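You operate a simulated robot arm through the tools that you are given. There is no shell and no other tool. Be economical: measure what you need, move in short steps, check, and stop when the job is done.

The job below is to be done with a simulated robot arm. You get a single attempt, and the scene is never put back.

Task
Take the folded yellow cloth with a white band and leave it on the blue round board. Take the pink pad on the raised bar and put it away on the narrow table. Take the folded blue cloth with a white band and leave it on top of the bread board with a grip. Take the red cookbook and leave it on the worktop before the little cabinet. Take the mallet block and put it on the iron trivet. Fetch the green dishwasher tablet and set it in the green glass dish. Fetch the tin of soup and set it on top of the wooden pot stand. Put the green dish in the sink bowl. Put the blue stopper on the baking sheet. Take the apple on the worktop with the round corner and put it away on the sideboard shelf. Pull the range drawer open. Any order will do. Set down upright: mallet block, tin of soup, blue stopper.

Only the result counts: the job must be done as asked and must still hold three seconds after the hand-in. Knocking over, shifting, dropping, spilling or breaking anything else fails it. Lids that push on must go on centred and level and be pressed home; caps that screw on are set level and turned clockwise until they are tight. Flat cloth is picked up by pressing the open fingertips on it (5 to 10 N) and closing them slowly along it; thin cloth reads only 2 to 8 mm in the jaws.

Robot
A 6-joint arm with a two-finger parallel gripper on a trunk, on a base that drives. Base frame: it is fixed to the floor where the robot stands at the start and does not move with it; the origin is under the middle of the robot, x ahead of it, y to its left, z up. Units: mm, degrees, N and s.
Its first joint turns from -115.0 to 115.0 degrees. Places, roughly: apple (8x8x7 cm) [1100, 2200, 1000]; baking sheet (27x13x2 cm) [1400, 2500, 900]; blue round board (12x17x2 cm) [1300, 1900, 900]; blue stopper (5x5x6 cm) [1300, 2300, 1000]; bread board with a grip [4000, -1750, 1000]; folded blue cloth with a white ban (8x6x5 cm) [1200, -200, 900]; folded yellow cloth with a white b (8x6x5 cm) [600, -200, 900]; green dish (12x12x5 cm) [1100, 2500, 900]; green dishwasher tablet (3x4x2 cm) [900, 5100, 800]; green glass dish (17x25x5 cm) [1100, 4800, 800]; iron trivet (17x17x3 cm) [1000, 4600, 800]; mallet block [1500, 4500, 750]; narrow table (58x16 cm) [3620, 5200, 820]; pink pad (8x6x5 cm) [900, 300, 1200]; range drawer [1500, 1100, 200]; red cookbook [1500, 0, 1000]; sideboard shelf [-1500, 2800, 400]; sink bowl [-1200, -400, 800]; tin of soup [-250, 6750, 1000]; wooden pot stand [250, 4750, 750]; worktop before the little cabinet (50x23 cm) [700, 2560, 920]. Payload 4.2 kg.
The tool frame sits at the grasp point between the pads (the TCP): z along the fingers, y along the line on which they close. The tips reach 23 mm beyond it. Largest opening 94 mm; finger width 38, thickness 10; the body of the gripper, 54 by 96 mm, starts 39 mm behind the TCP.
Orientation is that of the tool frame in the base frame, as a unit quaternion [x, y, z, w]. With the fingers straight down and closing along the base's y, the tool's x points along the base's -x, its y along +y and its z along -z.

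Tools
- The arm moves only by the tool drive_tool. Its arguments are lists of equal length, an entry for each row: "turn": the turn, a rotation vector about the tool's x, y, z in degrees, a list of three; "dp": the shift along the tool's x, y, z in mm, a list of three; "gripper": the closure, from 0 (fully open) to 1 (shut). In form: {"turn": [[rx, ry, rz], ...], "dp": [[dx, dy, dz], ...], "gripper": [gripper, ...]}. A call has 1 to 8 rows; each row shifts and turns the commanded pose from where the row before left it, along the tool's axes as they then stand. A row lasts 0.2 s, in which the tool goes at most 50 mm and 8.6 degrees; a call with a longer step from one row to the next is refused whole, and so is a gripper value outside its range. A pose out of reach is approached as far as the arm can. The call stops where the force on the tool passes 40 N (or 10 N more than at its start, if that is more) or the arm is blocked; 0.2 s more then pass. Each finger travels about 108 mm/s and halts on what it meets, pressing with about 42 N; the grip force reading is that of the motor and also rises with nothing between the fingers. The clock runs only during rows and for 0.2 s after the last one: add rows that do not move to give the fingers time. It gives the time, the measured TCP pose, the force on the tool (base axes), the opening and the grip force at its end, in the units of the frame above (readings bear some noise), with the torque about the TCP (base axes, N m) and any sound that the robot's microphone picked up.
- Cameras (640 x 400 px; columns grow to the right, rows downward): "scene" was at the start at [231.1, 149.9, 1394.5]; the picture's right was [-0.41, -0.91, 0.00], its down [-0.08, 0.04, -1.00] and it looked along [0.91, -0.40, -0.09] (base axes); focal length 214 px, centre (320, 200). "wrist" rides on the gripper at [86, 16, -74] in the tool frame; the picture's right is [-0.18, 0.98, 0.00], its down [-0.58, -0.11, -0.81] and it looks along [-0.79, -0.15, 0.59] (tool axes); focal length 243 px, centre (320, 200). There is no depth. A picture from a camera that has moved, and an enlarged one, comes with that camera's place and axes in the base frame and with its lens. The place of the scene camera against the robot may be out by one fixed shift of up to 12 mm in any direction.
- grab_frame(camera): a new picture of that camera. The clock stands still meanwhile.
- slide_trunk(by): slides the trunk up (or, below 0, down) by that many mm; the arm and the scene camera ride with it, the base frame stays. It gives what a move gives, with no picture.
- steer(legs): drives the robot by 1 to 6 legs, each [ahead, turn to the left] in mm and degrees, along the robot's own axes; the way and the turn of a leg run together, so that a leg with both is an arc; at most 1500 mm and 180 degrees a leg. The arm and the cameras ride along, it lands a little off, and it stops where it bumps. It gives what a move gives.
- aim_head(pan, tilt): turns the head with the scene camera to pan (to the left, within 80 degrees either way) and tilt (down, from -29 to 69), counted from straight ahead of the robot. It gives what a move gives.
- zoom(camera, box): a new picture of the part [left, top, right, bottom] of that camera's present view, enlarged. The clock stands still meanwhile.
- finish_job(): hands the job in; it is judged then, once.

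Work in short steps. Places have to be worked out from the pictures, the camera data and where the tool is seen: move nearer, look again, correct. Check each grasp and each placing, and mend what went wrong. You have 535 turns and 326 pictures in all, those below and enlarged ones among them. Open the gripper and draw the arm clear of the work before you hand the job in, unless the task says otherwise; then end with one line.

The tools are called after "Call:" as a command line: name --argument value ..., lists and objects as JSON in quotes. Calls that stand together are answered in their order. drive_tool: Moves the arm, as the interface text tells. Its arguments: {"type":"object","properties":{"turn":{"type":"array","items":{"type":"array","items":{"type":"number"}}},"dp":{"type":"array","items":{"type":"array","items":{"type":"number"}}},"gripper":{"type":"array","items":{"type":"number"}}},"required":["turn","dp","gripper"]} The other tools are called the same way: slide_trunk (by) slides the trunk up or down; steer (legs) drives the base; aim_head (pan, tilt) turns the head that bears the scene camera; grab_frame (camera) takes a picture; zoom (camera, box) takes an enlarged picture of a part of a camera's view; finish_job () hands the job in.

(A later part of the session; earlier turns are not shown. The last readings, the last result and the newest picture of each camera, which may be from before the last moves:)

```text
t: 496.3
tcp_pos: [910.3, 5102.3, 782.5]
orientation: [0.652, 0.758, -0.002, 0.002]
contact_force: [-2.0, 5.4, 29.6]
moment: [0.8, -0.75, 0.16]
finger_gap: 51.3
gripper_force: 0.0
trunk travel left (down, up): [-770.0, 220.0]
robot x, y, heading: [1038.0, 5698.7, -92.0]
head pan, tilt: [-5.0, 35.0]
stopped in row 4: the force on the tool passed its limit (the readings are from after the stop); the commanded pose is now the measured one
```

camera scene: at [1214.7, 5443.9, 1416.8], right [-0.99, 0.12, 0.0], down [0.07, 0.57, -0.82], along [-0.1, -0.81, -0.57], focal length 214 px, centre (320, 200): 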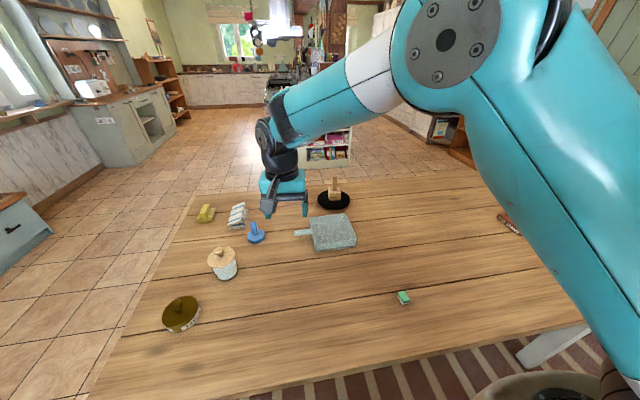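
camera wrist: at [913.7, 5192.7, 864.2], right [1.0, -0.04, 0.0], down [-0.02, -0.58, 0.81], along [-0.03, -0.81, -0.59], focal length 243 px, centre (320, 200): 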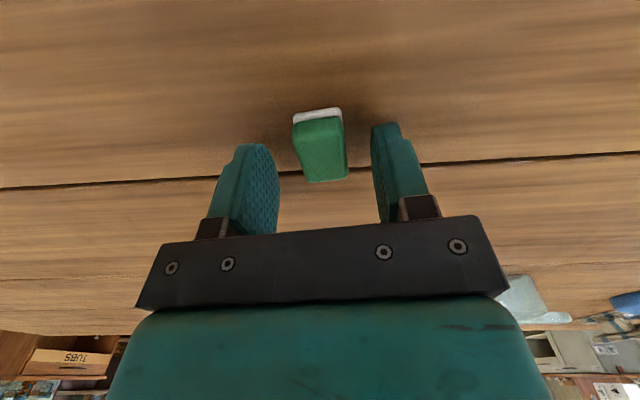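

Table found at z≈760. Raise 2.5 mm and close on the tablet.

Call:
drive_tool --turn '[[0, 0, 0], [0, 0, 0], [0, 0, 0], [0, 0, 0], [0, 0, 0], [0, 0, 0]]' --dp '[[0, 0, -2.5], [0, 0, 0], [0, 0, 0], [0, 0, 0], [0, 0, 0], [0, 0, 0]]' --gripper '[0.45, 0.6, 0.7, 0.8, 0.9, 0.9]'

Call:
drive_tool --turn '[[0, 0, 0], [0, 0, 0], [0, 0, 0], [0, 0, 0], [0, 0, 0]]' --dp '[[0, 0, -20], [0, 0, -40], [0, 0, -40], [0, 0, -40], [0, 0, -10]]' --gripper '[0.9, 0.9, 0.9, 0.9, 0.9]'

Call:
grab_frame --camera "wrist"

```text
t: 497.7
tcp_pos: [911.1, 5100.5, 784.6]
orientation: [0.652, 0.758, -0.002, 0.003]
contact_force: [0.4, -0.4, -0.3]
moment: [0.01, 0.02, 0.0]
finger_gap: 23.0
gripper_force: 42.0
trunk travel left (down, up): [-770.0, 220.0]
robot x, y, heading: [1038.6, 5698.9, -91.7]
head pan, tilt: [-5.0, 35.0]
```

```text
t: 498.9
tcp_pos: [913.0, 5104.3, 934.4]
orientation: [0.652, 0.758, -0.003, 0.003]
contact_force: [-0.7, -0.2, -0.6]
moment: [0.05, 0.04, 0.03]
finger_gap: 23.0
gripper_force: 42.1
trunk travel left (down, up): [-770.0, 220.0]
robot x, y, heading: [1038.7, 5697.5, -92.1]
head pan, tilt: [-5.0, 35.0]
```

```text
160 pictures are left
camera wrist: at [915.3, 5194.5, 1008.4], right [1.0, -0.04, 0.0], down [-0.02, -0.59, 0.81], along [-0.03, -0.81, -0.59], focal length 243 px, centre (320, 200)
```

wrist: 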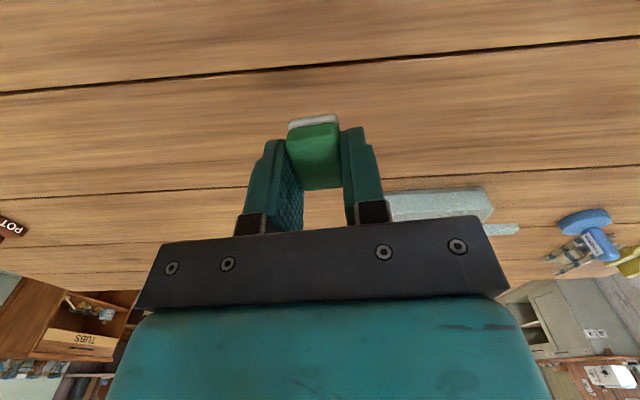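

Tablet held. Drive 60 closer and move over the glass dish.

Call:
steer --legs '[[60, 0]]'

Call:
drive_tool --turn '[[0, 0, 0], [0, 0, 0], [0, 0, 0], [0, 0, 0], [0, 0, 0]]' --dp '[[-36, 25, 0], [-36, 25, 0], [-36, 25, 0], [-36, 25, 0], [-36, 25, 0]]' --gripper '[0.9, 0.9, 0.9, 0.9, 0.9]'

Call:
grab_frame --camera "wrist"

Call:
zoom --camera "scene" --box '[260, 150, 420, 270]'

```text
t: 499.9
tcp_pos: [908.4, 5046.3, 933.7]
orientation: [0.652, 0.758, -0.003, 0.002]
contact_force: [0.3, 1.3, 0.3]
moment: [-0.01, -0.01, 0.02]
finger_gap: 23.0
gripper_force: 42.4
trunk travel left (down, up): [-770.0, 220.0]
robot x, y, heading: [1040.3, 5638.8, -91.8]
head pan, tilt: [-5.0, 35.0]
```

```text
t: 501.1
tcp_pos: [1060.1, 4889.3, 936.7]
orientation: [0.653, 0.757, -0.002, 0.002]
contact_force: [-0.9, 0.6, -0.4]
moment: [0.02, -0.01, -0.04]
finger_gap: 23.0
gripper_force: 41.5
trunk travel left (down, up): [-770.0, 220.0]
robot x, y, heading: [1038.9, 5639.9, -92.1]
head pan, tilt: [-5.0, 35.0]
```

```text
159 pictures are left
camera wrist: at [1063.3, 4978.4, 1011.4], right [1.0, -0.04, 0.0], down [-0.02, -0.59, 0.81], along [-0.03, -0.81, -0.59], focal length 243 px, centre (320, 200)
```

wrist: 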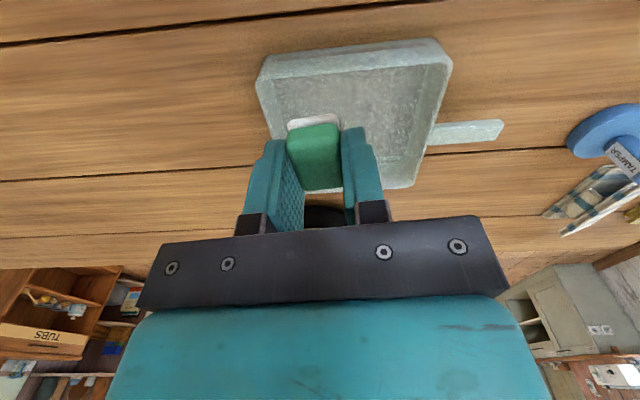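

```text
3.33 times, centred on (340, 210) of scene
camera zoom: at [1212.0, 5385.1, 1416.9], right [-0.99, 0.12, 0.0], down [0.07, 0.57, -0.82], along [-0.1, -0.81, -0.57], focal length 715 px, centre (253, 167)
```

zoom: 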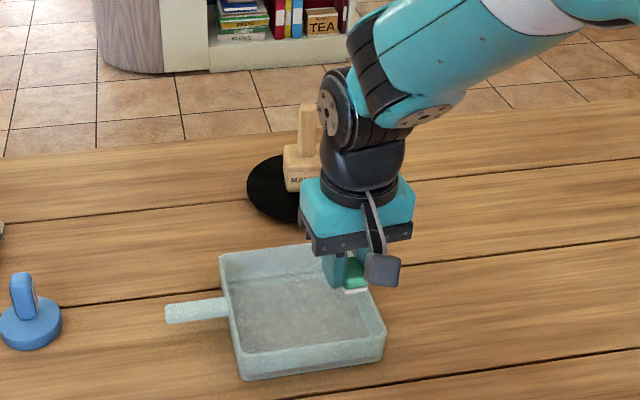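

Dish interior ≈x 1005–1184, y 4712–4890. I go to (1080,4815) and lower into it.

Call:
drive_tool --turn '[[0, 0, 0], [0, 0, 0], [0, 0, 0], [0, 0, 0], [0, 0, 0], [0, 0, 0]]' --dp '[[-38, 4.5, 0], [-38, 4.5, 0], [0, 0, 40], [0, 0, 40], [0, 0, 35], [0, 0, 15]]' --gripper '[0.9, 0.9, 0.9, 0.9, 0.9, 0.9]'

Call:
grab_frame --camera "wrist"

Call:
zoom --camera "scene" --box '[260, 150, 420, 270]'

```text
t: 502.5
tcp_pos: [1080.2, 4812.6, 806.3]
orientation: [0.652, 0.758, -0.003, 0.002]
contact_force: [0.0, 0.6, 0.2]
moment: [0.01, -0.02, -0.01]
finger_gap: 22.9
gripper_force: 41.4
trunk travel left (down, up): [-770.0, 220.0]
robot x, y, heading: [1040.0, 5634.4, -91.7]
head pan, tilt: [-5.0, 35.0]
```

```text
157 pictures are left
camera wrist: at [1083.1, 4901.4, 880.1], right [1.0, -0.04, 0.0], down [-0.02, -0.58, 0.81], along [-0.03, -0.81, -0.59], focal length 243 px, centre (320, 200)
```

wrist: 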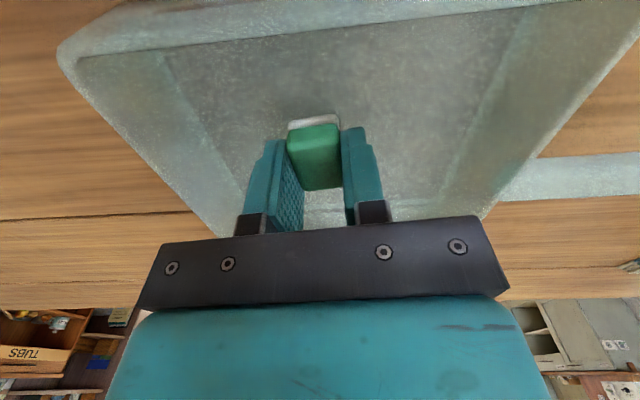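

```text
3.33 times, centred on (340, 210) of scene
camera zoom: at [1212.3, 5385.0, 1416.8], right [-0.99, 0.12, 0.0], down [0.07, 0.57, -0.82], along [-0.1, -0.81, -0.57], focal length 715 px, centre (253, 167)
```

zoom: 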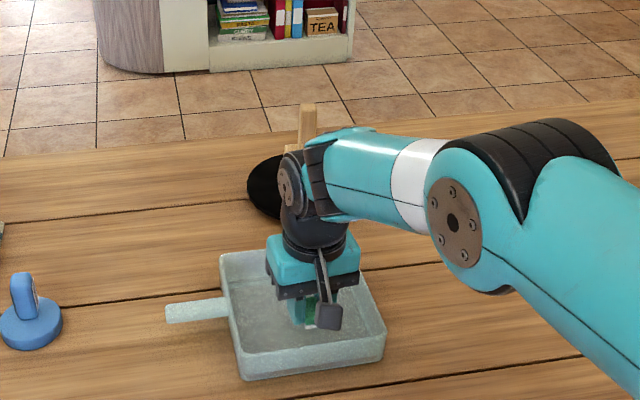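

Inside the dish. Lower to its floor.

Call:
drive_tool --turn '[[0, 0, 0], [0, 0, 0], [0, 0, 0], [0, 0, 0], [0, 0, 0], [0, 0, 0]]' --dp '[[0, 0, 4], [0, 0, 3], [0, 0, 3], [0, 0, 2.5], [0, 0, 2], [0, 0, 0]]' --gripper '[0.9, 0.9, 0.9, 0.9, 0.9, 0.9]'

```text
t: 503.9
tcp_pos: [1081.1, 4811.7, 791.4]
orientation: [0.653, 0.758, -0.003, 0.002]
contact_force: [0.0, -0.3, 0.1]
moment: [-0.01, 0.01, -0.01]
finger_gap: 22.7
gripper_force: 42.4
trunk travel left (down, up): [-770.0, 220.0]
robot x, y, heading: [1039.7, 5638.8, -91.9]
head pan, tilt: [-5.0, 35.0]
```

Call:
drive_tool --turn '[[0, 0, 0], [0, 0, 0], [0, 0, 0], [0, 0, 0]]' --dp '[[0, 0, 2], [0, 0, 2], [0, 0, 2], [0, 0, 0]]' --gripper '[0.9, 0.9, 0.9, 0.9]'

```text
t: 504.9
tcp_pos: [1080.2, 4810.6, 789.3]
orientation: [0.652, 0.758, -0.004, 0.005]
contact_force: [1.3, 7.2, 26.7]
moment: [0.52, -0.09, 0.04]
finger_gap: 23.2
gripper_force: 41.5
trunk travel left (down, up): [-770.0, 220.0]
robot x, y, heading: [1039.5, 5640.8, -92.0]
head pan, tilt: [-5.0, 35.0]
```

Contact with the dish floor. Raise 2 mm, release, lift out.

Call:
drive_tool --turn '[[0, 0, 0], [0, 0, 0], [0, 0, 0], [0, 0, 0], [0, 0, 0], [0, 0, 0], [0, 0, 0]]' --dp '[[0, 0, -3], [0, 0, 0], [0, 0, 0], [0, 0, -20], [0, 0, -40], [0, 0, -45], [0, 0, -45]]' --gripper '[0.9, 0.7, 0.6, 0.5, 0.5, 0.5, 0.5]'

Call:
grab_frame --camera "wrist"

Call:
zoom --camera "scene" --box '[260, 150, 420, 270]'

```text
t: 506.5
tcp_pos: [1079.7, 4812.5, 936.0]
orientation: [0.653, 0.757, -0.003, 0.001]
contact_force: [0.5, 0.3, -0.4]
moment: [0.06, 0.0, -0.01]
finger_gap: 46.9
gripper_force: 0.1
trunk travel left (down, up): [-770.0, 220.0]
robot x, y, heading: [1037.5, 5637.8, -92.1]
head pan, tilt: [-5.0, 35.0]
```

```text
155 pictures are left
camera wrist: at [1082.9, 4902.7, 1010.6], right [1.0, -0.04, 0.0], down [-0.02, -0.59, 0.81], along [-0.03, -0.81, -0.59], focal length 243 px, centre (320, 200)
```

wrist: 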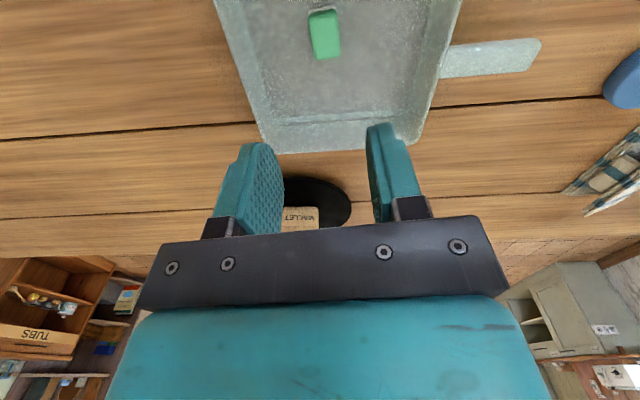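

```text
3.33 times, centred on (340, 210) of scene
camera zoom: at [1212.3, 5384.4, 1416.6], right [-0.99, 0.12, 0.0], down [0.07, 0.57, -0.82], along [-0.1, -0.81, -0.57], focal length 715 px, centre (253, 167)
```

zoom: 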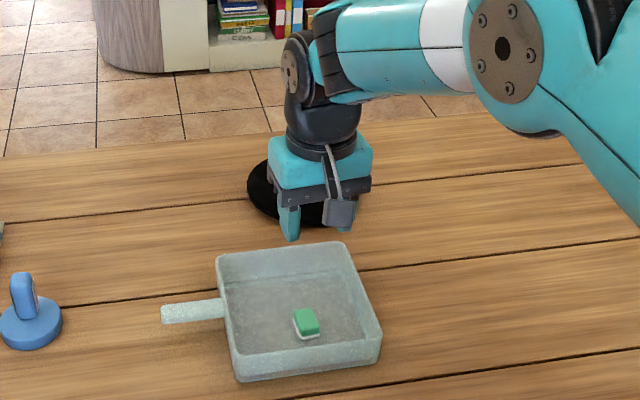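

Tablet is in the dish. Next the tin of soup to the north-west.

Call:
slide_trunk --by 150

Call:
steer --legs '[[-60, 0], [0, -88], [1250, 0], [0, -90]]'

Call:
aim_head --pan 0 --tilt 25

Call:
grab_frame --camera "scene"

```text
t: 508.2
tcp_pos: [1079.2, 4813.4, 1087.9]
orientation: [0.653, 0.758, -0.003, 0.001]
contact_force: [0.3, 0.1, 0.5]
moment: [0.01, 0.0, -0.01]
finger_gap: 46.9
gripper_force: 0.0
trunk travel left (down, up): [-920.0, 70.0]
robot x, y, heading: [1038.0, 5637.6, -92.1]
head pan, tilt: [-5.0, 35.0]
```

```text
t: 522.7
tcp_pos: [-235.7, 6565.2, 1087.7]
orientation: [0.759, -0.651, -0.003, -0.003]
contact_force: [-0.2, -1.0, 0.2]
moment: [-0.06, -0.05, 0.01]
finger_gap: 46.9
gripper_force: 0.0
trunk travel left (down, up): [-920.0, 70.0]
robot x, y, heading: [-191.1, 5740.1, 88.0]
head pan, tilt: [-5.0, 35.0]
```

```text
t: 523.4
tcp_pos: [-234.8, 6565.1, 1087.1]
orientation: [0.759, -0.651, -0.002, -0.003]
contact_force: [1.2, 0.0, 0.1]
moment: [0.01, 0.02, 0.02]
finger_gap: 47.3
gripper_force: 0.1
trunk travel left (down, up): [-920.0, 70.0]
robot x, y, heading: [-189.6, 5740.8, 88.2]
head pan, tilt: [0.0, 25.0]
```

```text
153 pictures are left
camera scene: at [-383.3, 5982.6, 1582.5], right [1.0, -0.03, 0.0], down [-0.01, -0.42, -0.91], along [0.03, 0.91, -0.42], focal length 214 px, centre (320, 200)
```

scene: 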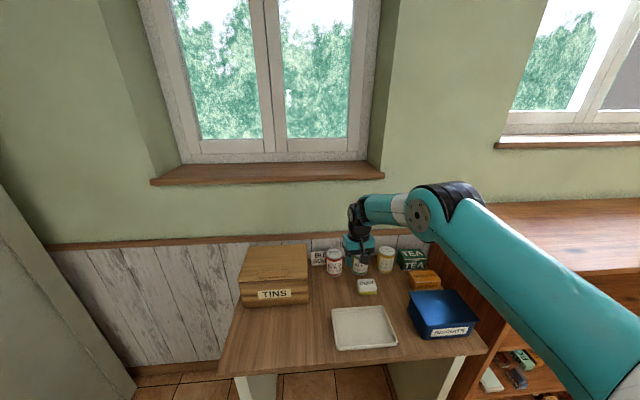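

Call:
zoom --camera "scene" --box '[290, 220, 450, 320]'

Call:
grab_frame --camera "wrist"

```text
4.00 times, centred on (370, 270) of scene
camera zoom: at [-383.3, 5982.6, 1582.5], right [1.0, -0.03, 0.0], down [-0.01, -0.42, -0.91], along [0.03, 0.91, -0.42], focal length 858 px, centre (120, -80)
```

zoom: 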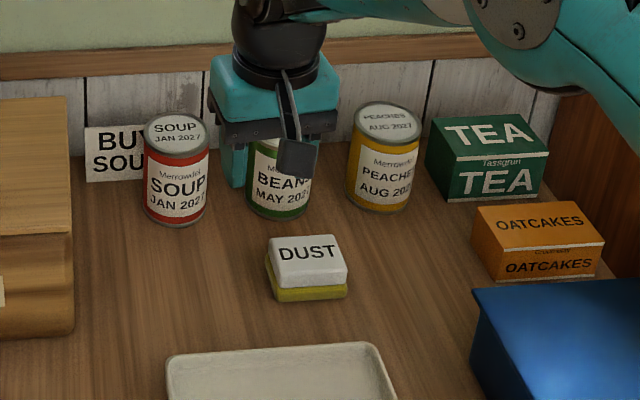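

```text
151 pictures are left
camera wrist: at [-237.8, 6478.0, 1160.8], right [-1.0, 0.03, 0.0], down [0.02, 0.59, 0.81], along [0.03, 0.81, -0.59], focal length 243 px, centre (320, 200)
```

wrist: 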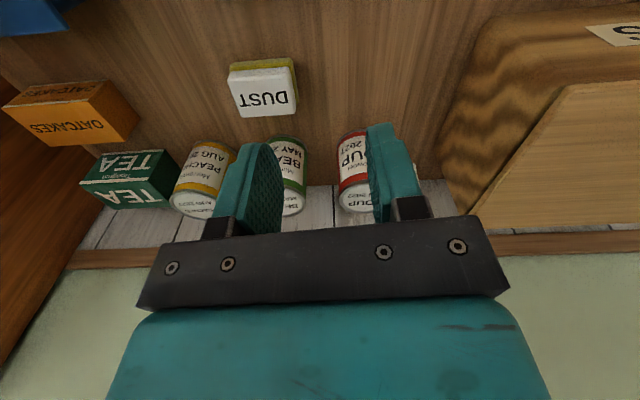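

The red soup tin is between the tins box and beans tin. I back the tool 80 mm and square it, for a clear view.

Call:
drive_tool --turn '[[0, 0, 8.5], [0, 0, 0], [0, 0, 0]]' --dp '[[0, 0, -20], [45, 20, -20], [45, 20, 0]]' --gripper '[0, 0, 0]'

Call:
grab_frame --camera "wrist"

Call:
zoom --camera "scene" --box '[290, 220, 450, 320]'

```text
refused: row 2 steps farther than a row can; nothing moved
```

```text
150 pictures are left
camera wrist: at [-237.8, 6478.0, 1160.8], right [-1.0, 0.03, 0.0], down [0.02, 0.59, 0.81], along [0.03, 0.81, -0.59], focal length 243 px, centre (320, 200)
```

wrist: 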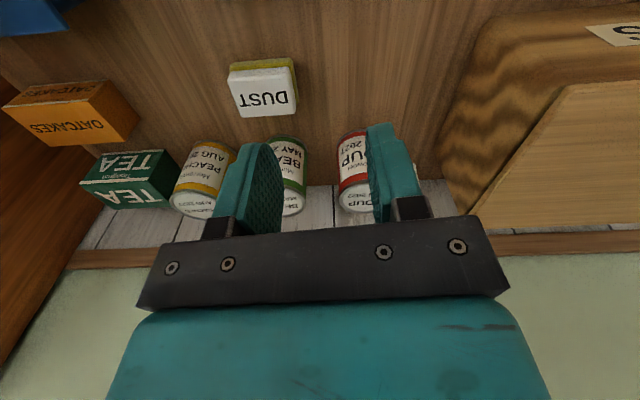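

```text
4.00 times, centred on (370, 270) of scene
camera zoom: at [-383.3, 5982.6, 1582.5], right [1.0, -0.03, 0.0], down [-0.01, -0.42, -0.91], along [0.03, 0.91, -0.42], focal length 858 px, centre (120, -80)
```

zoom: 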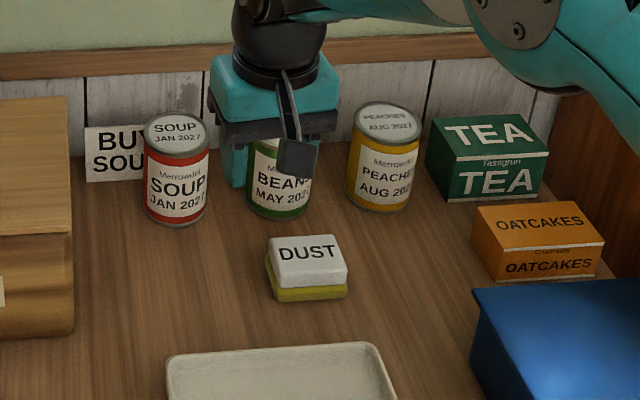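

Steps were too long; repeating with shorter ones.

Call:
drive_tool --turn '[[0, 0, 8.5], [0, 0, 0], [0, 0, 0], [0, 0, 0]]' --dp '[[0, 0, -20], [35, 20, -10], [35, 20, 0], [35, 10, 0]]' --gripper '[0, 0, 0, 0]'

Call:
grab_frame --camera "wrist"

```text
t: 524.4
tcp_pos: [-284.5, 6459.6, 1117.5]
orientation: [0.708, -0.707, -0.004, -0.003]
contact_force: [-0.4, 0.1, -0.5]
moment: [0.01, 0.0, 0.0]
finger_gap: 93.8
gripper_force: 0.0
trunk travel left (down, up): [-920.0, 70.0]
robot x, y, heading: [-190.9, 5744.1, 88.3]
head pan, tilt: [0.0, 25.0]
```

```text
148 pictures are left
camera wrist: at [-300.0, 6373.3, 1190.6], right [-0.98, 0.18, 0.0], down [0.11, 0.58, 0.81], along [0.15, 0.8, -0.59], focal length 243 px, centre (320, 200)
```

wrist: 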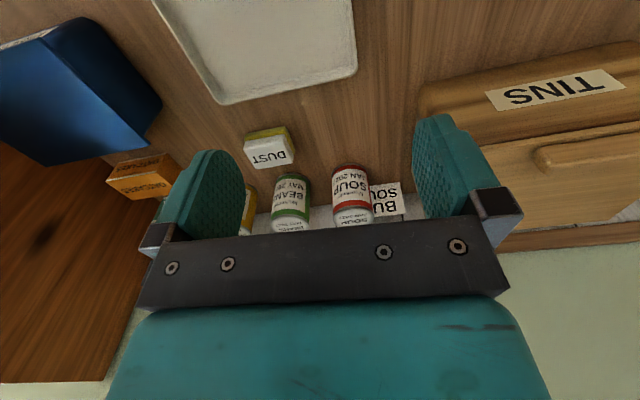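

Tin axis ≈(-292,6676), bottom ≈916, top ≈1023. It's 937 from the robot, so I drive 170 closer first, then position above it.

Call:
steer --legs '[[170, 0]]'

Call:
grab_frame --camera "wrist"

```text
t: 525.9
tcp_pos: [-280.7, 6632.0, 1118.0]
orientation: [0.709, -0.706, -0.002, -0.003]
contact_force: [0.2, -0.2, 0.0]
moment: [-0.01, -0.04, 0.01]
finger_gap: 94.2
gripper_force: 0.1
trunk travel left (down, up): [-920.0, 70.0]
robot x, y, heading: [-185.0, 5914.2, 88.4]
head pan, tilt: [0.0, 25.0]
```

```text
147 pictures are left
camera wrist: at [-296.4, 6545.1, 1190.6], right [-0.98, 0.18, 0.0], down [0.11, 0.58, 0.81], along [0.14, 0.8, -0.59], focal length 243 px, centre (320, 200)
```

wrist: 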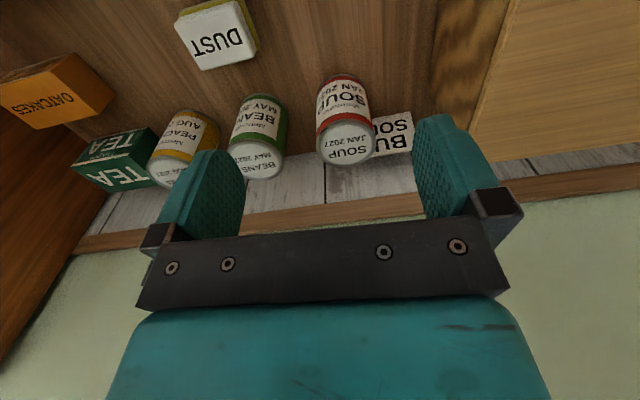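

Re-triangulated: tin at ≈(-291,6733), top z≈983, bottom ≈868. I drive 40 closer, centre above it and check.

Call:
steer --legs '[[40, 0]]'

Call:
drive_tool --turn '[[0, 0, 0], [0, 0, 0], [0, 0, 0], [0, 0, 0]]' --dp '[[-30, 5, 0], [-30, 5, 0], [0, 0, 35], [0, 0, 35]]' --gripper '[0, 0, 0, 0]'

Call:
grab_frame --camera "wrist"

Call:
zoom --camera "scene" --box '[270, 200, 430, 320]'

```text
t: 526.8
tcp_pos: [-279.4, 6670.6, 1116.0]
orientation: [0.709, -0.705, -0.002, -0.002]
contact_force: [0.5, -0.4, -0.9]
moment: [0.06, -0.01, 0.0]
finger_gap: 94.2
gripper_force: 0.0
trunk travel left (down, up): [-920.0, 70.0]
robot x, y, heading: [-184.1, 5952.5, 88.2]
head pan, tilt: [0.0, 25.0]
```

```text
t: 527.8
tcp_pos: [-288.7, 6732.6, 1050.9]
orientation: [0.709, -0.705, -0.003, -0.002]
contact_force: [-0.1, -0.2, 0.1]
moment: [0.01, -0.02, 0.0]
finger_gap: 94.2
gripper_force: 0.0
trunk travel left (down, up): [-920.0, 70.0]
robot x, y, heading: [-187.0, 5952.9, 88.2]
head pan, tilt: [0.0, 25.0]
```

```text
146 pictures are left
camera wrist: at [-304.4, 6645.2, 1123.4], right [-0.98, 0.18, 0.0], down [0.11, 0.58, 0.81], along [0.14, 0.8, -0.59], focal length 243 px, centre (320, 200)
```

wrist: 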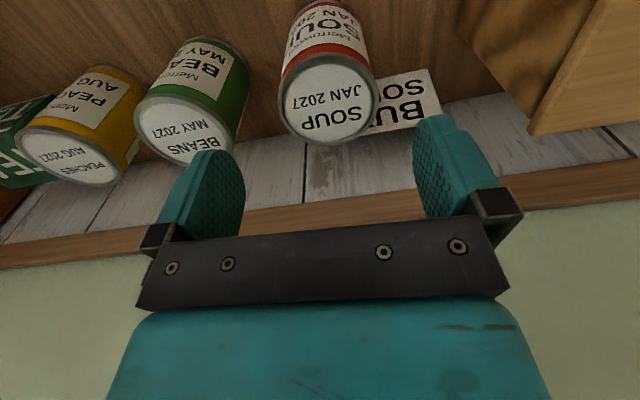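

```text
3.33 times, centred on (350, 260) of scene
camera zoom: at [-377.5, 6193.6, 1582.7], right [1.0, -0.03, 0.0], down [-0.01, -0.42, -0.91], along [0.03, 0.91, -0.42], focal length 715 px, centre (220, 0)
```

zoom: 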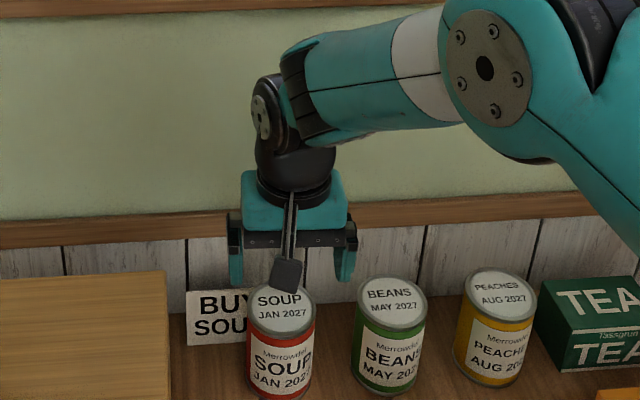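

Aligned: tin top centre (-295,6734). Shift 6 mm and descend around the tin to z≈955.

Call:
drive_tool --turn '[[0, 0, 0], [0, 0, 0], [0, 0, 0], [0, 0, 0]]' --dp '[[-1, 6, 0], [0, 0, 35], [0, 0, 35], [0, 0, 25]]' --gripper '[0, 0, 0, 0]'

Call:
grab_frame --camera "wrist"

Call:
zoom --camera "scene" --box '[290, 240, 410, 330]'

```text
t: 528.8
tcp_pos: [-293.6, 6734.3, 954.7]
orientation: [0.709, -0.705, -0.003, -0.003]
contact_force: [-0.8, 0.8, -0.6]
moment: [-0.01, -0.01, -0.03]
finger_gap: 93.9
gripper_force: 0.0
trunk travel left (down, up): [-920.0, 70.0]
robot x, y, heading: [-185.3, 5950.3, 88.4]
head pan, tilt: [0.0, 25.0]
```

```text
144 pictures are left
camera wrist: at [-308.9, 6649.0, 1028.2], right [-0.98, 0.18, 0.0], down [0.11, 0.58, 0.81], along [0.14, 0.8, -0.59], focal length 243 px, centre (320, 200)
```

wrist: 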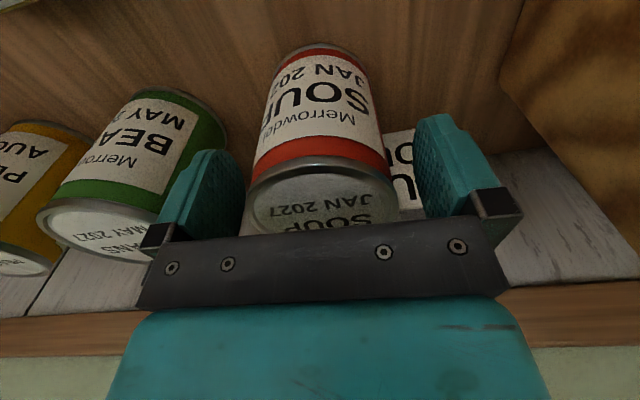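

```text
4.44 times, centred on (350, 285) of scene
camera zoom: at [-377.6, 6193.7, 1582.6], right [1.0, -0.03, 0.0], down [-0.01, -0.42, -0.91], along [0.03, 0.91, -0.42], focal length 953 px, centre (187, -178)
```

zoom: 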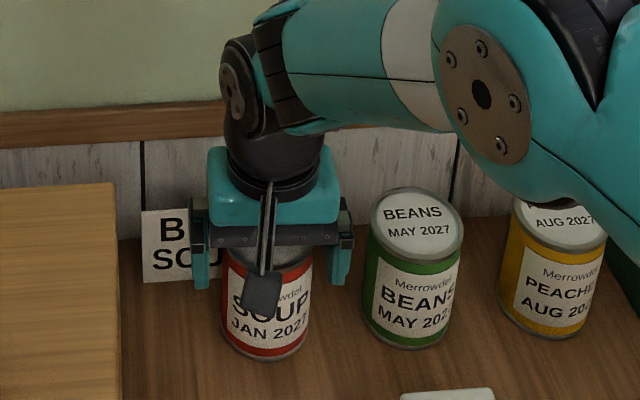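

Tin centred between the fingers. Close and lift.

Call:
drive_tool --turn '[[0, 0, 0], [0, 0, 0], [0, 0, 0], [0, 0, 0], [0, 0, 0]]' --dp '[[0, 0, 0], [0, 0, 0], [0, 0, 0], [0, 0, 0], [0, 0, 0]]' --gripper '[0.15, 0.25, 0.35, 0.6, 0.6]'

Call:
drive_tool --turn '[[0, 0, 0], [0, 0, 0], [0, 0, 0], [0, 0, 0]]' --dp '[[0, 0, -15], [0, 0, -40], [0, 0, -45], [0, 0, -45]]' --gripper '[0.6, 0.6, 0.6, 0.6]'

Call:
grab_frame --camera "wrist"

```text
t: 530.0
tcp_pos: [-292.6, 6735.8, 953.9]
orientation: [0.709, -0.705, -0.002, -0.002]
contact_force: [2.1, 1.3, 0.9]
moment: [0.06, -0.06, -0.06]
finger_gap: 73.3
gripper_force: 42.1
trunk travel left (down, up): [-920.0, 70.0]
robot x, y, heading: [-183.6, 5952.2, 88.3]
head pan, tilt: [0.0, 25.0]
```

```text
t: 531.0
tcp_pos: [-293.9, 6730.3, 1097.1]
orientation: [0.709, -0.705, -0.002, -0.003]
contact_force: [0.2, 0.1, -5.3]
moment: [-0.05, -0.03, 0.03]
finger_gap: 73.4
gripper_force: 42.1
trunk travel left (down, up): [-920.0, 70.0]
robot x, y, heading: [-188.8, 5951.8, 88.3]
head pan, tilt: [0.0, 25.0]
```

```text
142 pictures are left
camera wrist: at [-311.1, 6644.2, 1170.4], right [-0.98, 0.18, 0.0], down [0.1, 0.58, 0.81], along [0.14, 0.8, -0.59], focal length 243 px, centre (320, 200)
```

wrist: 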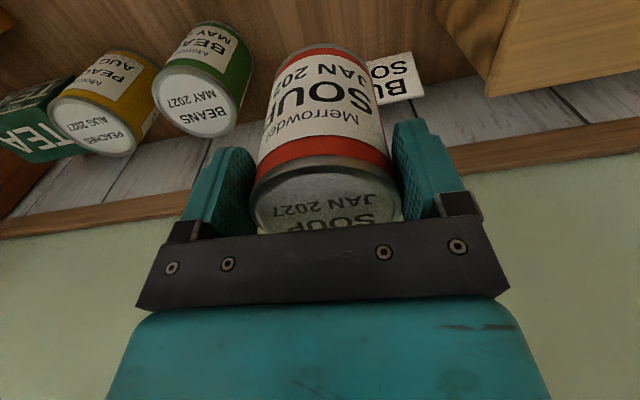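

Tin held. I back off and turn to face the table's west part from the north to look at the pot stand.

Call:
steer --legs '[[-230, 0], [0, 120], [0, 62]]'

Call:
aim_head --pan 0 --tilt 35

Call:
grab_frame --camera "scene"

```text
t: 540.4
tcp_pos: [-73.5, 4943.1, 1097.4]
orientation: [0.702, 0.712, -0.002, 0.001]
contact_force: [0.2, 0.3, -4.3]
moment: [0.06, 0.04, -0.01]
finger_gap: 73.4
gripper_force: 41.6
trunk travel left (down, up): [-920.0, 70.0]
robot x, y, heading: [-189.8, 5722.8, -91.1]
head pan, tilt: [0.0, 25.0]
```

```text
t: 541.1
tcp_pos: [-74.6, 4943.3, 1096.1]
orientation: [0.702, 0.712, -0.003, 0.003]
contact_force: [-0.3, -0.4, -4.2]
moment: [0.1, -0.02, -0.01]
finger_gap: 73.3
gripper_force: 42.3
trunk travel left (down, up): [-920.0, 70.0]
robot x, y, heading: [-195.3, 5720.6, -91.4]
head pan, tilt: [0.0, 35.0]
```

```text
141 pictures are left
camera scene: at [-5.8, 5468.5, 1566.8], right [-1.0, 0.02, 0.0], down [0.01, 0.57, -0.82], along [-0.02, -0.82, -0.57], focal length 214 px, centre (320, 200)
```

scene: 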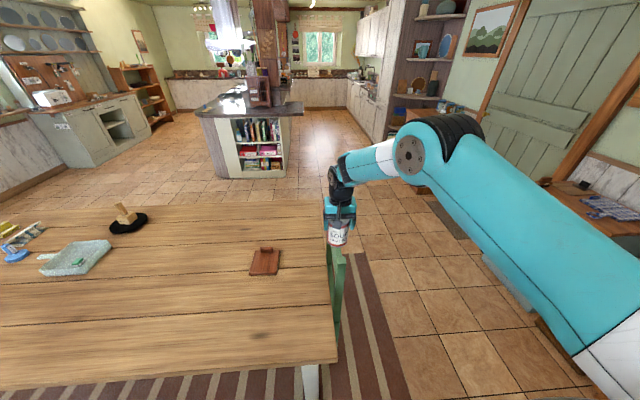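

Pot stand ≈(222,4824), reachable from the north. I shift the robot to x≈220 and approach.

Call:
steer --legs '[[0, 91], [415, 0], [0, -91], [130, 0]]'

Call:
grab_frame --camera "scene"

Call:
grab_frame --camera "wrist"

```text
t: 552.2
tcp_pos: [307.2, 4796.2, 1096.2]
orientation: [0.716, 0.698, -0.002, 0.002]
contact_force: [-0.1, 0.8, -5.4]
moment: [0.07, 0.04, 0.01]
finger_gap: 73.3
gripper_force: 42.4
trunk travel left (down, up): [-920.0, 70.0]
robot x, y, heading: [221.7, 5579.8, -93.4]
head pan, tilt: [0.0, 35.0]
```

```text
140 pictures are left
camera scene: at [396.4, 5318.8, 1566.8], right [-1.0, 0.06, 0.0], down [0.03, 0.57, -0.82], along [-0.05, -0.82, -0.57], focal length 214 px, centre (320, 200)
```

scene: 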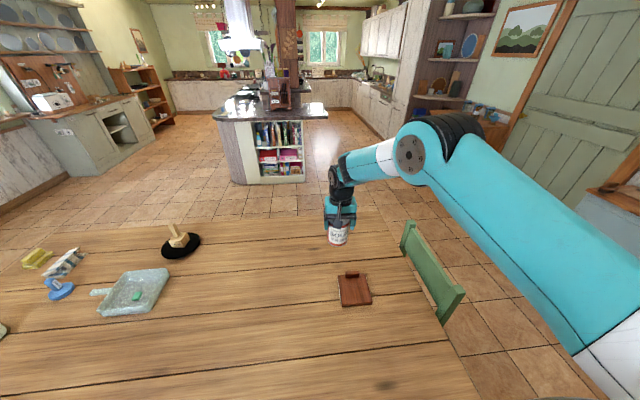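

```text
139 pictures are left
camera wrist: at [325.6, 4883.8, 1170.5], right [0.98, -0.21, 0.0], down [-0.12, -0.57, 0.81], along [-0.17, -0.79, -0.59], focal length 243 px, centre (320, 200)
```

wrist: 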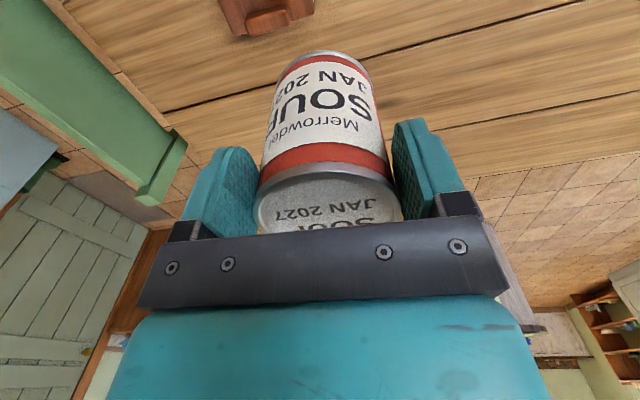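

Call:
zoom --camera "scene" --box '[310, 210, 410, 320]'

```text
3.64 times, centred on (360, 265) of scene
camera zoom: at [396.4, 5318.8, 1566.8], right [-1.0, 0.06, 0.0], down [0.03, 0.57, -0.82], along [-0.05, -0.82, -0.57], focal length 780 px, centre (174, -36)
```

zoom: 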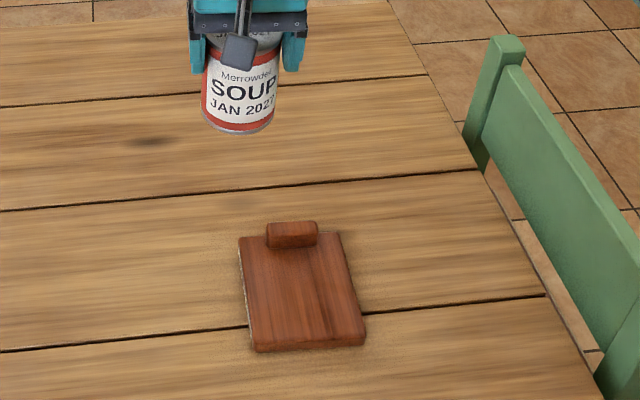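

Flat part of the stand is centred ≈(218,4840), with a raised block at its far side. I move over it and lower partway.

Call:
drive_tool --turn '[[0, 0, 0], [0, 0, 0], [0, 0, 0], [0, 0, 0], [0, 0, 0], [0, 0, 0]]' --dp '[[22, -43, 0], [22, -43, 0], [0, 0, 40], [0, 0, 40], [0, 0, 40], [0, 0, 20]]' --gripper '[0.6, 0.6, 0.6, 0.6, 0.6, 0.6]'

Call:
grab_frame --camera "wrist"

Call:
zoom --camera "scene" --box '[310, 210, 410, 320]'

```text
t: 553.6
tcp_pos: [222.1, 4839.9, 952.8]
orientation: [0.716, 0.698, -0.002, 0.002]
contact_force: [0.3, 0.4, -3.3]
moment: [0.03, 0.0, -0.01]
finger_gap: 73.2
gripper_force: 41.9
trunk travel left (down, up): [-920.0, 70.0]
robot x, y, heading: [222.9, 5581.5, -93.3]
head pan, tilt: [0.0, 35.0]
```

```text
137 pictures are left
camera wrist: at [240.2, 4928.1, 1028.6], right [0.98, -0.21, 0.0], down [-0.12, -0.57, 0.81], along [-0.17, -0.79, -0.59], focal length 243 px, centre (320, 200)
```

wrist: 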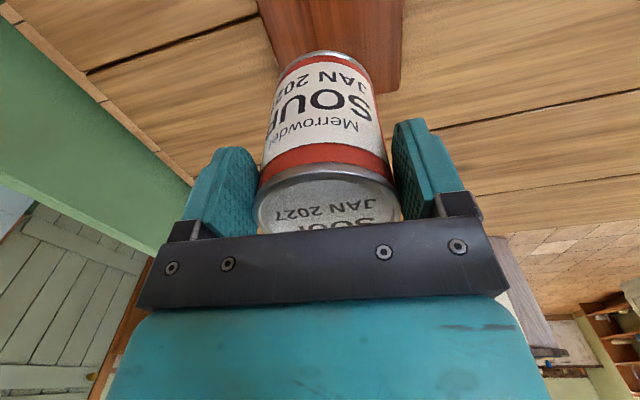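

```text
3.64 times, centred on (360, 265) of scene
camera zoom: at [396.2, 5318.7, 1566.8], right [-1.0, 0.06, 0.0], down [0.03, 0.57, -0.82], along [-0.05, -0.82, -0.57], focal length 780 px, centre (174, -36)
```

zoom: 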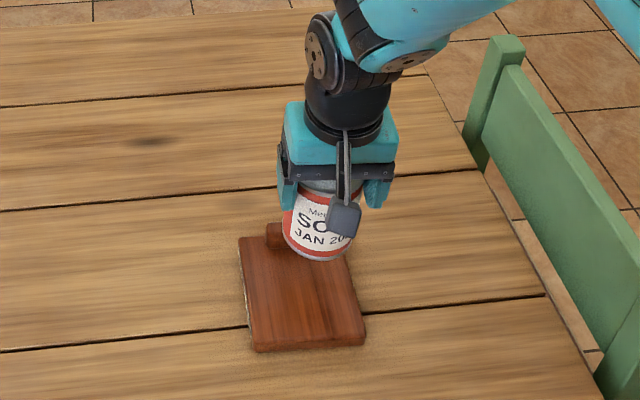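

Wrist view says the stand's centre line is x≈233 and far end y≈4771. Adjust by (+8,+10) and lower.

Call:
drive_tool --turn '[[0, 0, 0], [0, 0, 0], [0, 0, 0]]' --dp '[[10, 8, 0], [0, 0, 40], [0, 0, 28]]' --gripper '[0.6, 0.6, 0.6]'

Call:
grab_frame --camera "wrist"

Call:
zoom --camera "scene" --box '[310, 210, 410, 320]'

```text
t: 554.4
tcp_pos: [231.0, 4850.8, 888.3]
orientation: [0.716, 0.698, -0.003, 0.003]
contact_force: [1.6, -0.2, -3.4]
moment: [0.1, -0.04, 0.0]
finger_gap: 73.4
gripper_force: 41.8
trunk travel left (down, up): [-920.0, 70.0]
robot x, y, heading: [221.1, 5577.2, -93.2]
head pan, tilt: [0.0, 35.0]
```

```text
135 pictures are left
camera wrist: at [250.0, 4939.1, 961.7], right [0.98, -0.21, 0.0], down [-0.12, -0.57, 0.81], along [-0.17, -0.79, -0.59], focal length 243 px, centre (320, 200)
```

wrist: 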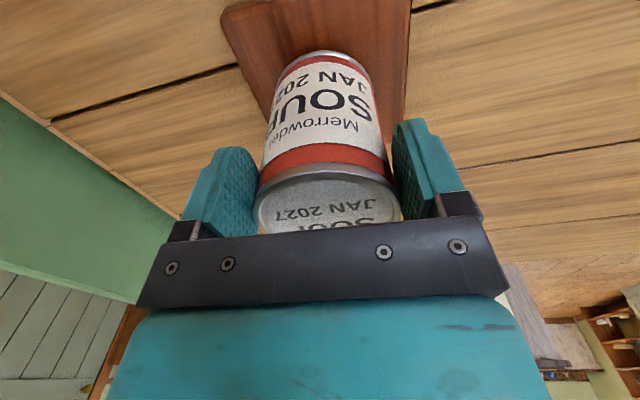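

```text
3.64 times, centred on (360, 265) of scene
camera zoom: at [396.3, 5318.9, 1566.9], right [-1.0, 0.06, 0.0], down [0.03, 0.57, -0.82], along [-0.05, -0.82, -0.57], focal length 780 px, centre (174, -36)
```

zoom: 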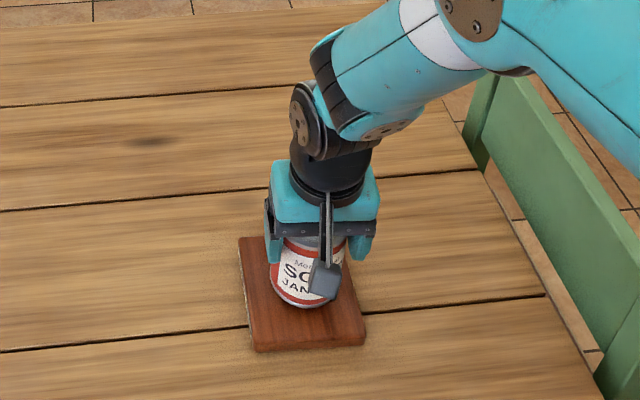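

Good placement. Lower to contact.

Call:
drive_tool --turn '[[0, 0, 0], [0, 0, 0], [0, 0, 0], [0, 0, 0], [0, 0, 0], [0, 0, 0], [0, 0, 0]]' --dp '[[0, 0, 10], [0, 0, 5], [0, 0, 3], [0, 0, 3], [0, 0, 2], [0, 0, 2], [0, 0, 0]]' --gripper '[0.6, 0.6, 0.6, 0.6, 0.6, 0.6, 0.6]'

```text
t: 555.2
tcp_pos: [231.0, 4848.2, 875.0]
orientation: [0.716, 0.698, -0.006, 0.006]
contact_force: [-1.2, 2.4, 19.0]
moment: [0.1, 0.32, -0.09]
finger_gap: 72.7
gripper_force: 42.0
trunk travel left (down, up): [-920.0, 70.0]
robot x, y, heading: [219.0, 5581.0, -93.1]
head pan, tilt: [0.0, 35.0]
stopped in row 4: the force on the tool passed its limit (the readings are from after the stop); the commanded pose is now the measured one
```

Contact a bit earlier than expected; check the picture before release.

Call:
zoom --camera "scene" --box '[330, 240, 400, 310]'

Call:
grab_frame --camera "wrist"

```text
5.71 times, centred on (365, 275) of scene
camera zoom: at [396.2, 5320.0, 1567.0], right [-1.0, 0.06, 0.0], down [0.03, 0.57, -0.82], along [-0.05, -0.82, -0.57], focal length 1226 px, centre (63, -229)
```

zoom: 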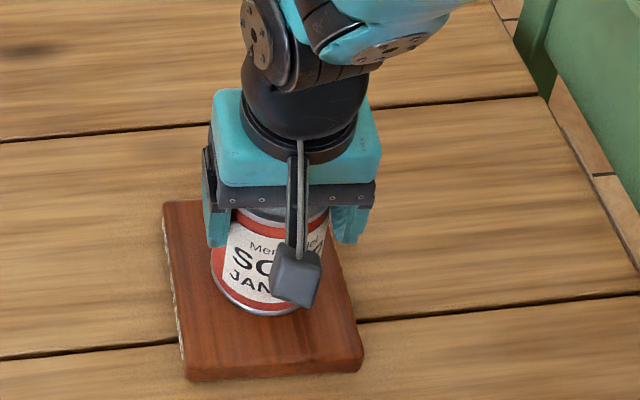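

```text
132 pictures are left
camera wrist: at [249.5, 4935.5, 948.0], right [0.98, -0.21, 0.0], down [-0.12, -0.56, 0.82], along [-0.17, -0.8, -0.58], focal length 243 px, centre (320, 200)
```

wrist: 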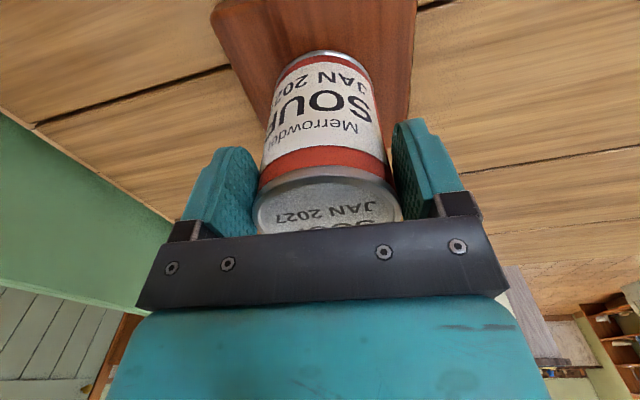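

Contact is flat (torque shows no edge contact), but I raise 4 mm and shift 10 mm away from the raised block, then set down again.

Call:
drive_tool --turn '[[0, 0, 0], [0, 0, 0], [0, 0, 0], [0, 0, 0], [0, 0, 0], [0, 0, 0]]' --dp '[[0, 0, -5], [11, 0, 0], [0, 0, 2], [0, 0, 2], [0, 0, 1.5], [0, 0, 0]]' --gripper '[0.6, 0.6, 0.6, 0.6, 0.6, 0.6]'

```text
t: 556.6
tcp_pos: [231.2, 4859.0, 875.2]
orientation: [0.716, 0.698, -0.005, 0.006]
contact_force: [-2.6, 10.1, 29.3]
moment: [0.13, 0.27, -0.05]
finger_gap: 73.0
gripper_force: 42.1
trunk travel left (down, up): [-920.0, 70.0]
robot x, y, heading: [218.8, 5579.3, -93.4]
head pan, tilt: [0.0, 35.0]
```

Same height, so it sits on the flat board. Relieve and open slowly.

Call:
drive_tool --turn '[[0, 0, 0], [0, 0, 0], [0, 0, 0], [0, 0, 0], [0, 0, 0]]' --dp '[[0, 0, -2], [0, 0, 0], [0, 0, 0], [0, 0, 0], [0, 0, 0]]' --gripper '[0.6, 0.2, 0.15, 0.05, 0.0]'

Call:
drive_tool --turn '[[0, 0, 0], [0, 0, 0], [0, 0, 0], [0, 0, 0], [0, 0, 0]]' --dp '[[0, 0, -15], [0, 0, -30], [0, 0, -40], [0, 0, -45], [0, 0, -45]]' --gripper '[0, 0, 0, 0, 0]'

Call:
zoom --camera "scene" --box '[300, 200, 420, 320]'

Call:
grab_frame --camera "wrist"

```text
t: 557.8
tcp_pos: [231.6, 4858.9, 873.0]
orientation: [0.716, 0.698, -0.005, 0.005]
contact_force: [-0.1, -0.9, -0.4]
moment: [0.0, 0.01, 0.0]
finger_gap: 94.1
gripper_force: 0.1
trunk travel left (down, up): [-920.0, 70.0]
robot x, y, heading: [221.6, 5576.1, -93.6]
head pan, tilt: [0.0, 35.0]
```

```text
t: 559.0
tcp_pos: [235.3, 4861.3, 1053.4]
orientation: [0.717, 0.697, -0.004, 0.005]
contact_force: [0.9, 0.3, -0.3]
moment: [0.04, -0.02, -0.03]
finger_gap: 93.8
gripper_force: 0.0
trunk travel left (down, up): [-920.0, 70.0]
robot x, y, heading: [224.0, 5577.9, -93.2]
head pan, tilt: [0.0, 35.0]
```

```text
3.33 times, centred on (360, 260) of scene
camera zoom: at [396.2, 5318.4, 1566.6], right [-1.0, 0.06, 0.0], down [0.03, 0.57, -0.82], along [-0.05, -0.82, -0.57], focal length 715 px, centre (187, 0)
```

zoom: 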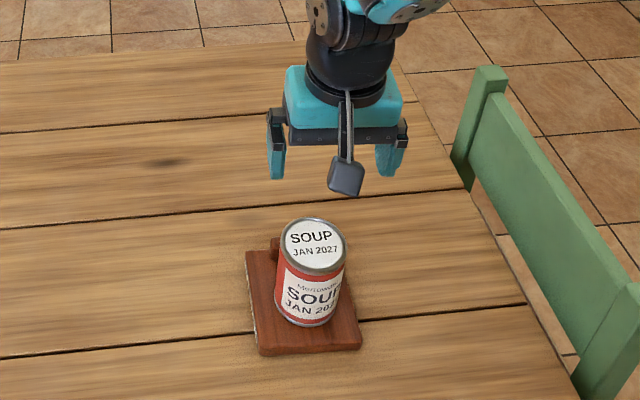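

```text
130 pictures are left
camera wrist: at [254.2, 4949.3, 1126.6], right [0.98, -0.21, 0.0], down [-0.12, -0.57, 0.81], along [-0.17, -0.8, -0.58], focal length 243 px, centre (320, 200)
```

wrist: 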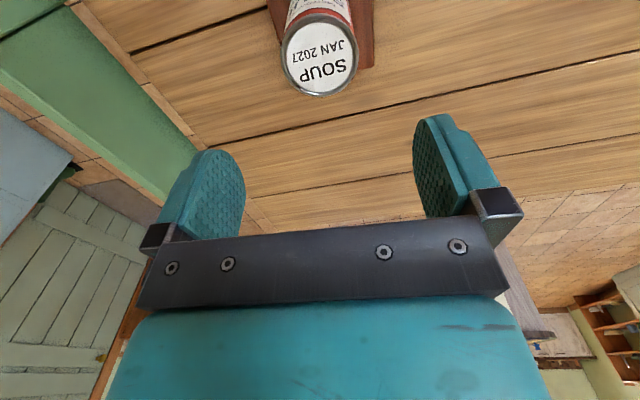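

Soup tin stands on the pot stand. Now to the island's south end for the cookbook and blue cloth: drive via the east aisle.

Call:
steer --legs '[[-60, 0], [0, 93], [1500, 0], [690, 0], [0, -90]]'

Call:
slide_trunk --by -250

Call:
drive_tool --turn '[[0, 0, 0], [0, 0, 0], [0, 0, 0], [0, 0, 0]]' --dp '[[35, 0, -30], [35, 0, -30], [35, 0, -30], [35, 0, -30]]' --gripper '[0, 0, 0, 0]'

Call:
steer --legs '[[1500, 0], [1500, 0], [1500, 0], [1500, 0], [400, 0]]'

```text
t: 578.1
tcp_pos: [2497.9, 5053.9, 1053.3]
orientation: [0.669, 0.744, -0.004, 0.005]
contact_force: [-0.3, 0.1, -0.3]
moment: [-0.02, 0.0, 0.02]
finger_gap: 94.1
gripper_force: 0.0
trunk travel left (down, up): [-920.0, 70.0]
robot x, y, heading: [2390.0, 5760.6, -85.5]
head pan, tilt: [0.0, 35.0]
```

```text
t: 580.7
tcp_pos: [2498.5, 5054.5, 802.5]
orientation: [0.669, 0.744, -0.004, 0.005]
contact_force: [0.7, -0.3, 0.7]
moment: [0.02, 0.03, 0.0]
finger_gap: 94.1
gripper_force: 0.1
trunk travel left (down, up): [-670.0, 320.0]
robot x, y, heading: [2387.4, 5762.4, -85.8]
head pan, tilt: [0.0, 35.0]
```

```text
t: 581.7
tcp_pos: [2483.9, 5191.6, 920.5]
orientation: [0.668, 0.744, -0.004, 0.005]
contact_force: [-1.1, -0.4, -0.8]
moment: [0.01, 0.0, 0.01]
finger_gap: 93.8
gripper_force: 0.2
trunk travel left (down, up): [-670.0, 320.0]
robot x, y, heading: [2384.5, 5759.9, -85.9]
head pan, tilt: [0.0, 35.0]
```

```text
t: 612.1
tcp_pos: [2920.4, -1149.6, 920.2]
orientation: [0.671, 0.741, -0.005, 0.005]
contact_force: [0.7, 0.0, -0.4]
moment: [0.03, 0.0, 0.01]
finger_gap: 93.7
gripper_force: 0.0
trunk travel left (down, up): [-670.0, 320.0]
robot x, y, heading: [2833.2, -573.6, -86.5]
head pan, tilt: [0.0, 35.0]
```

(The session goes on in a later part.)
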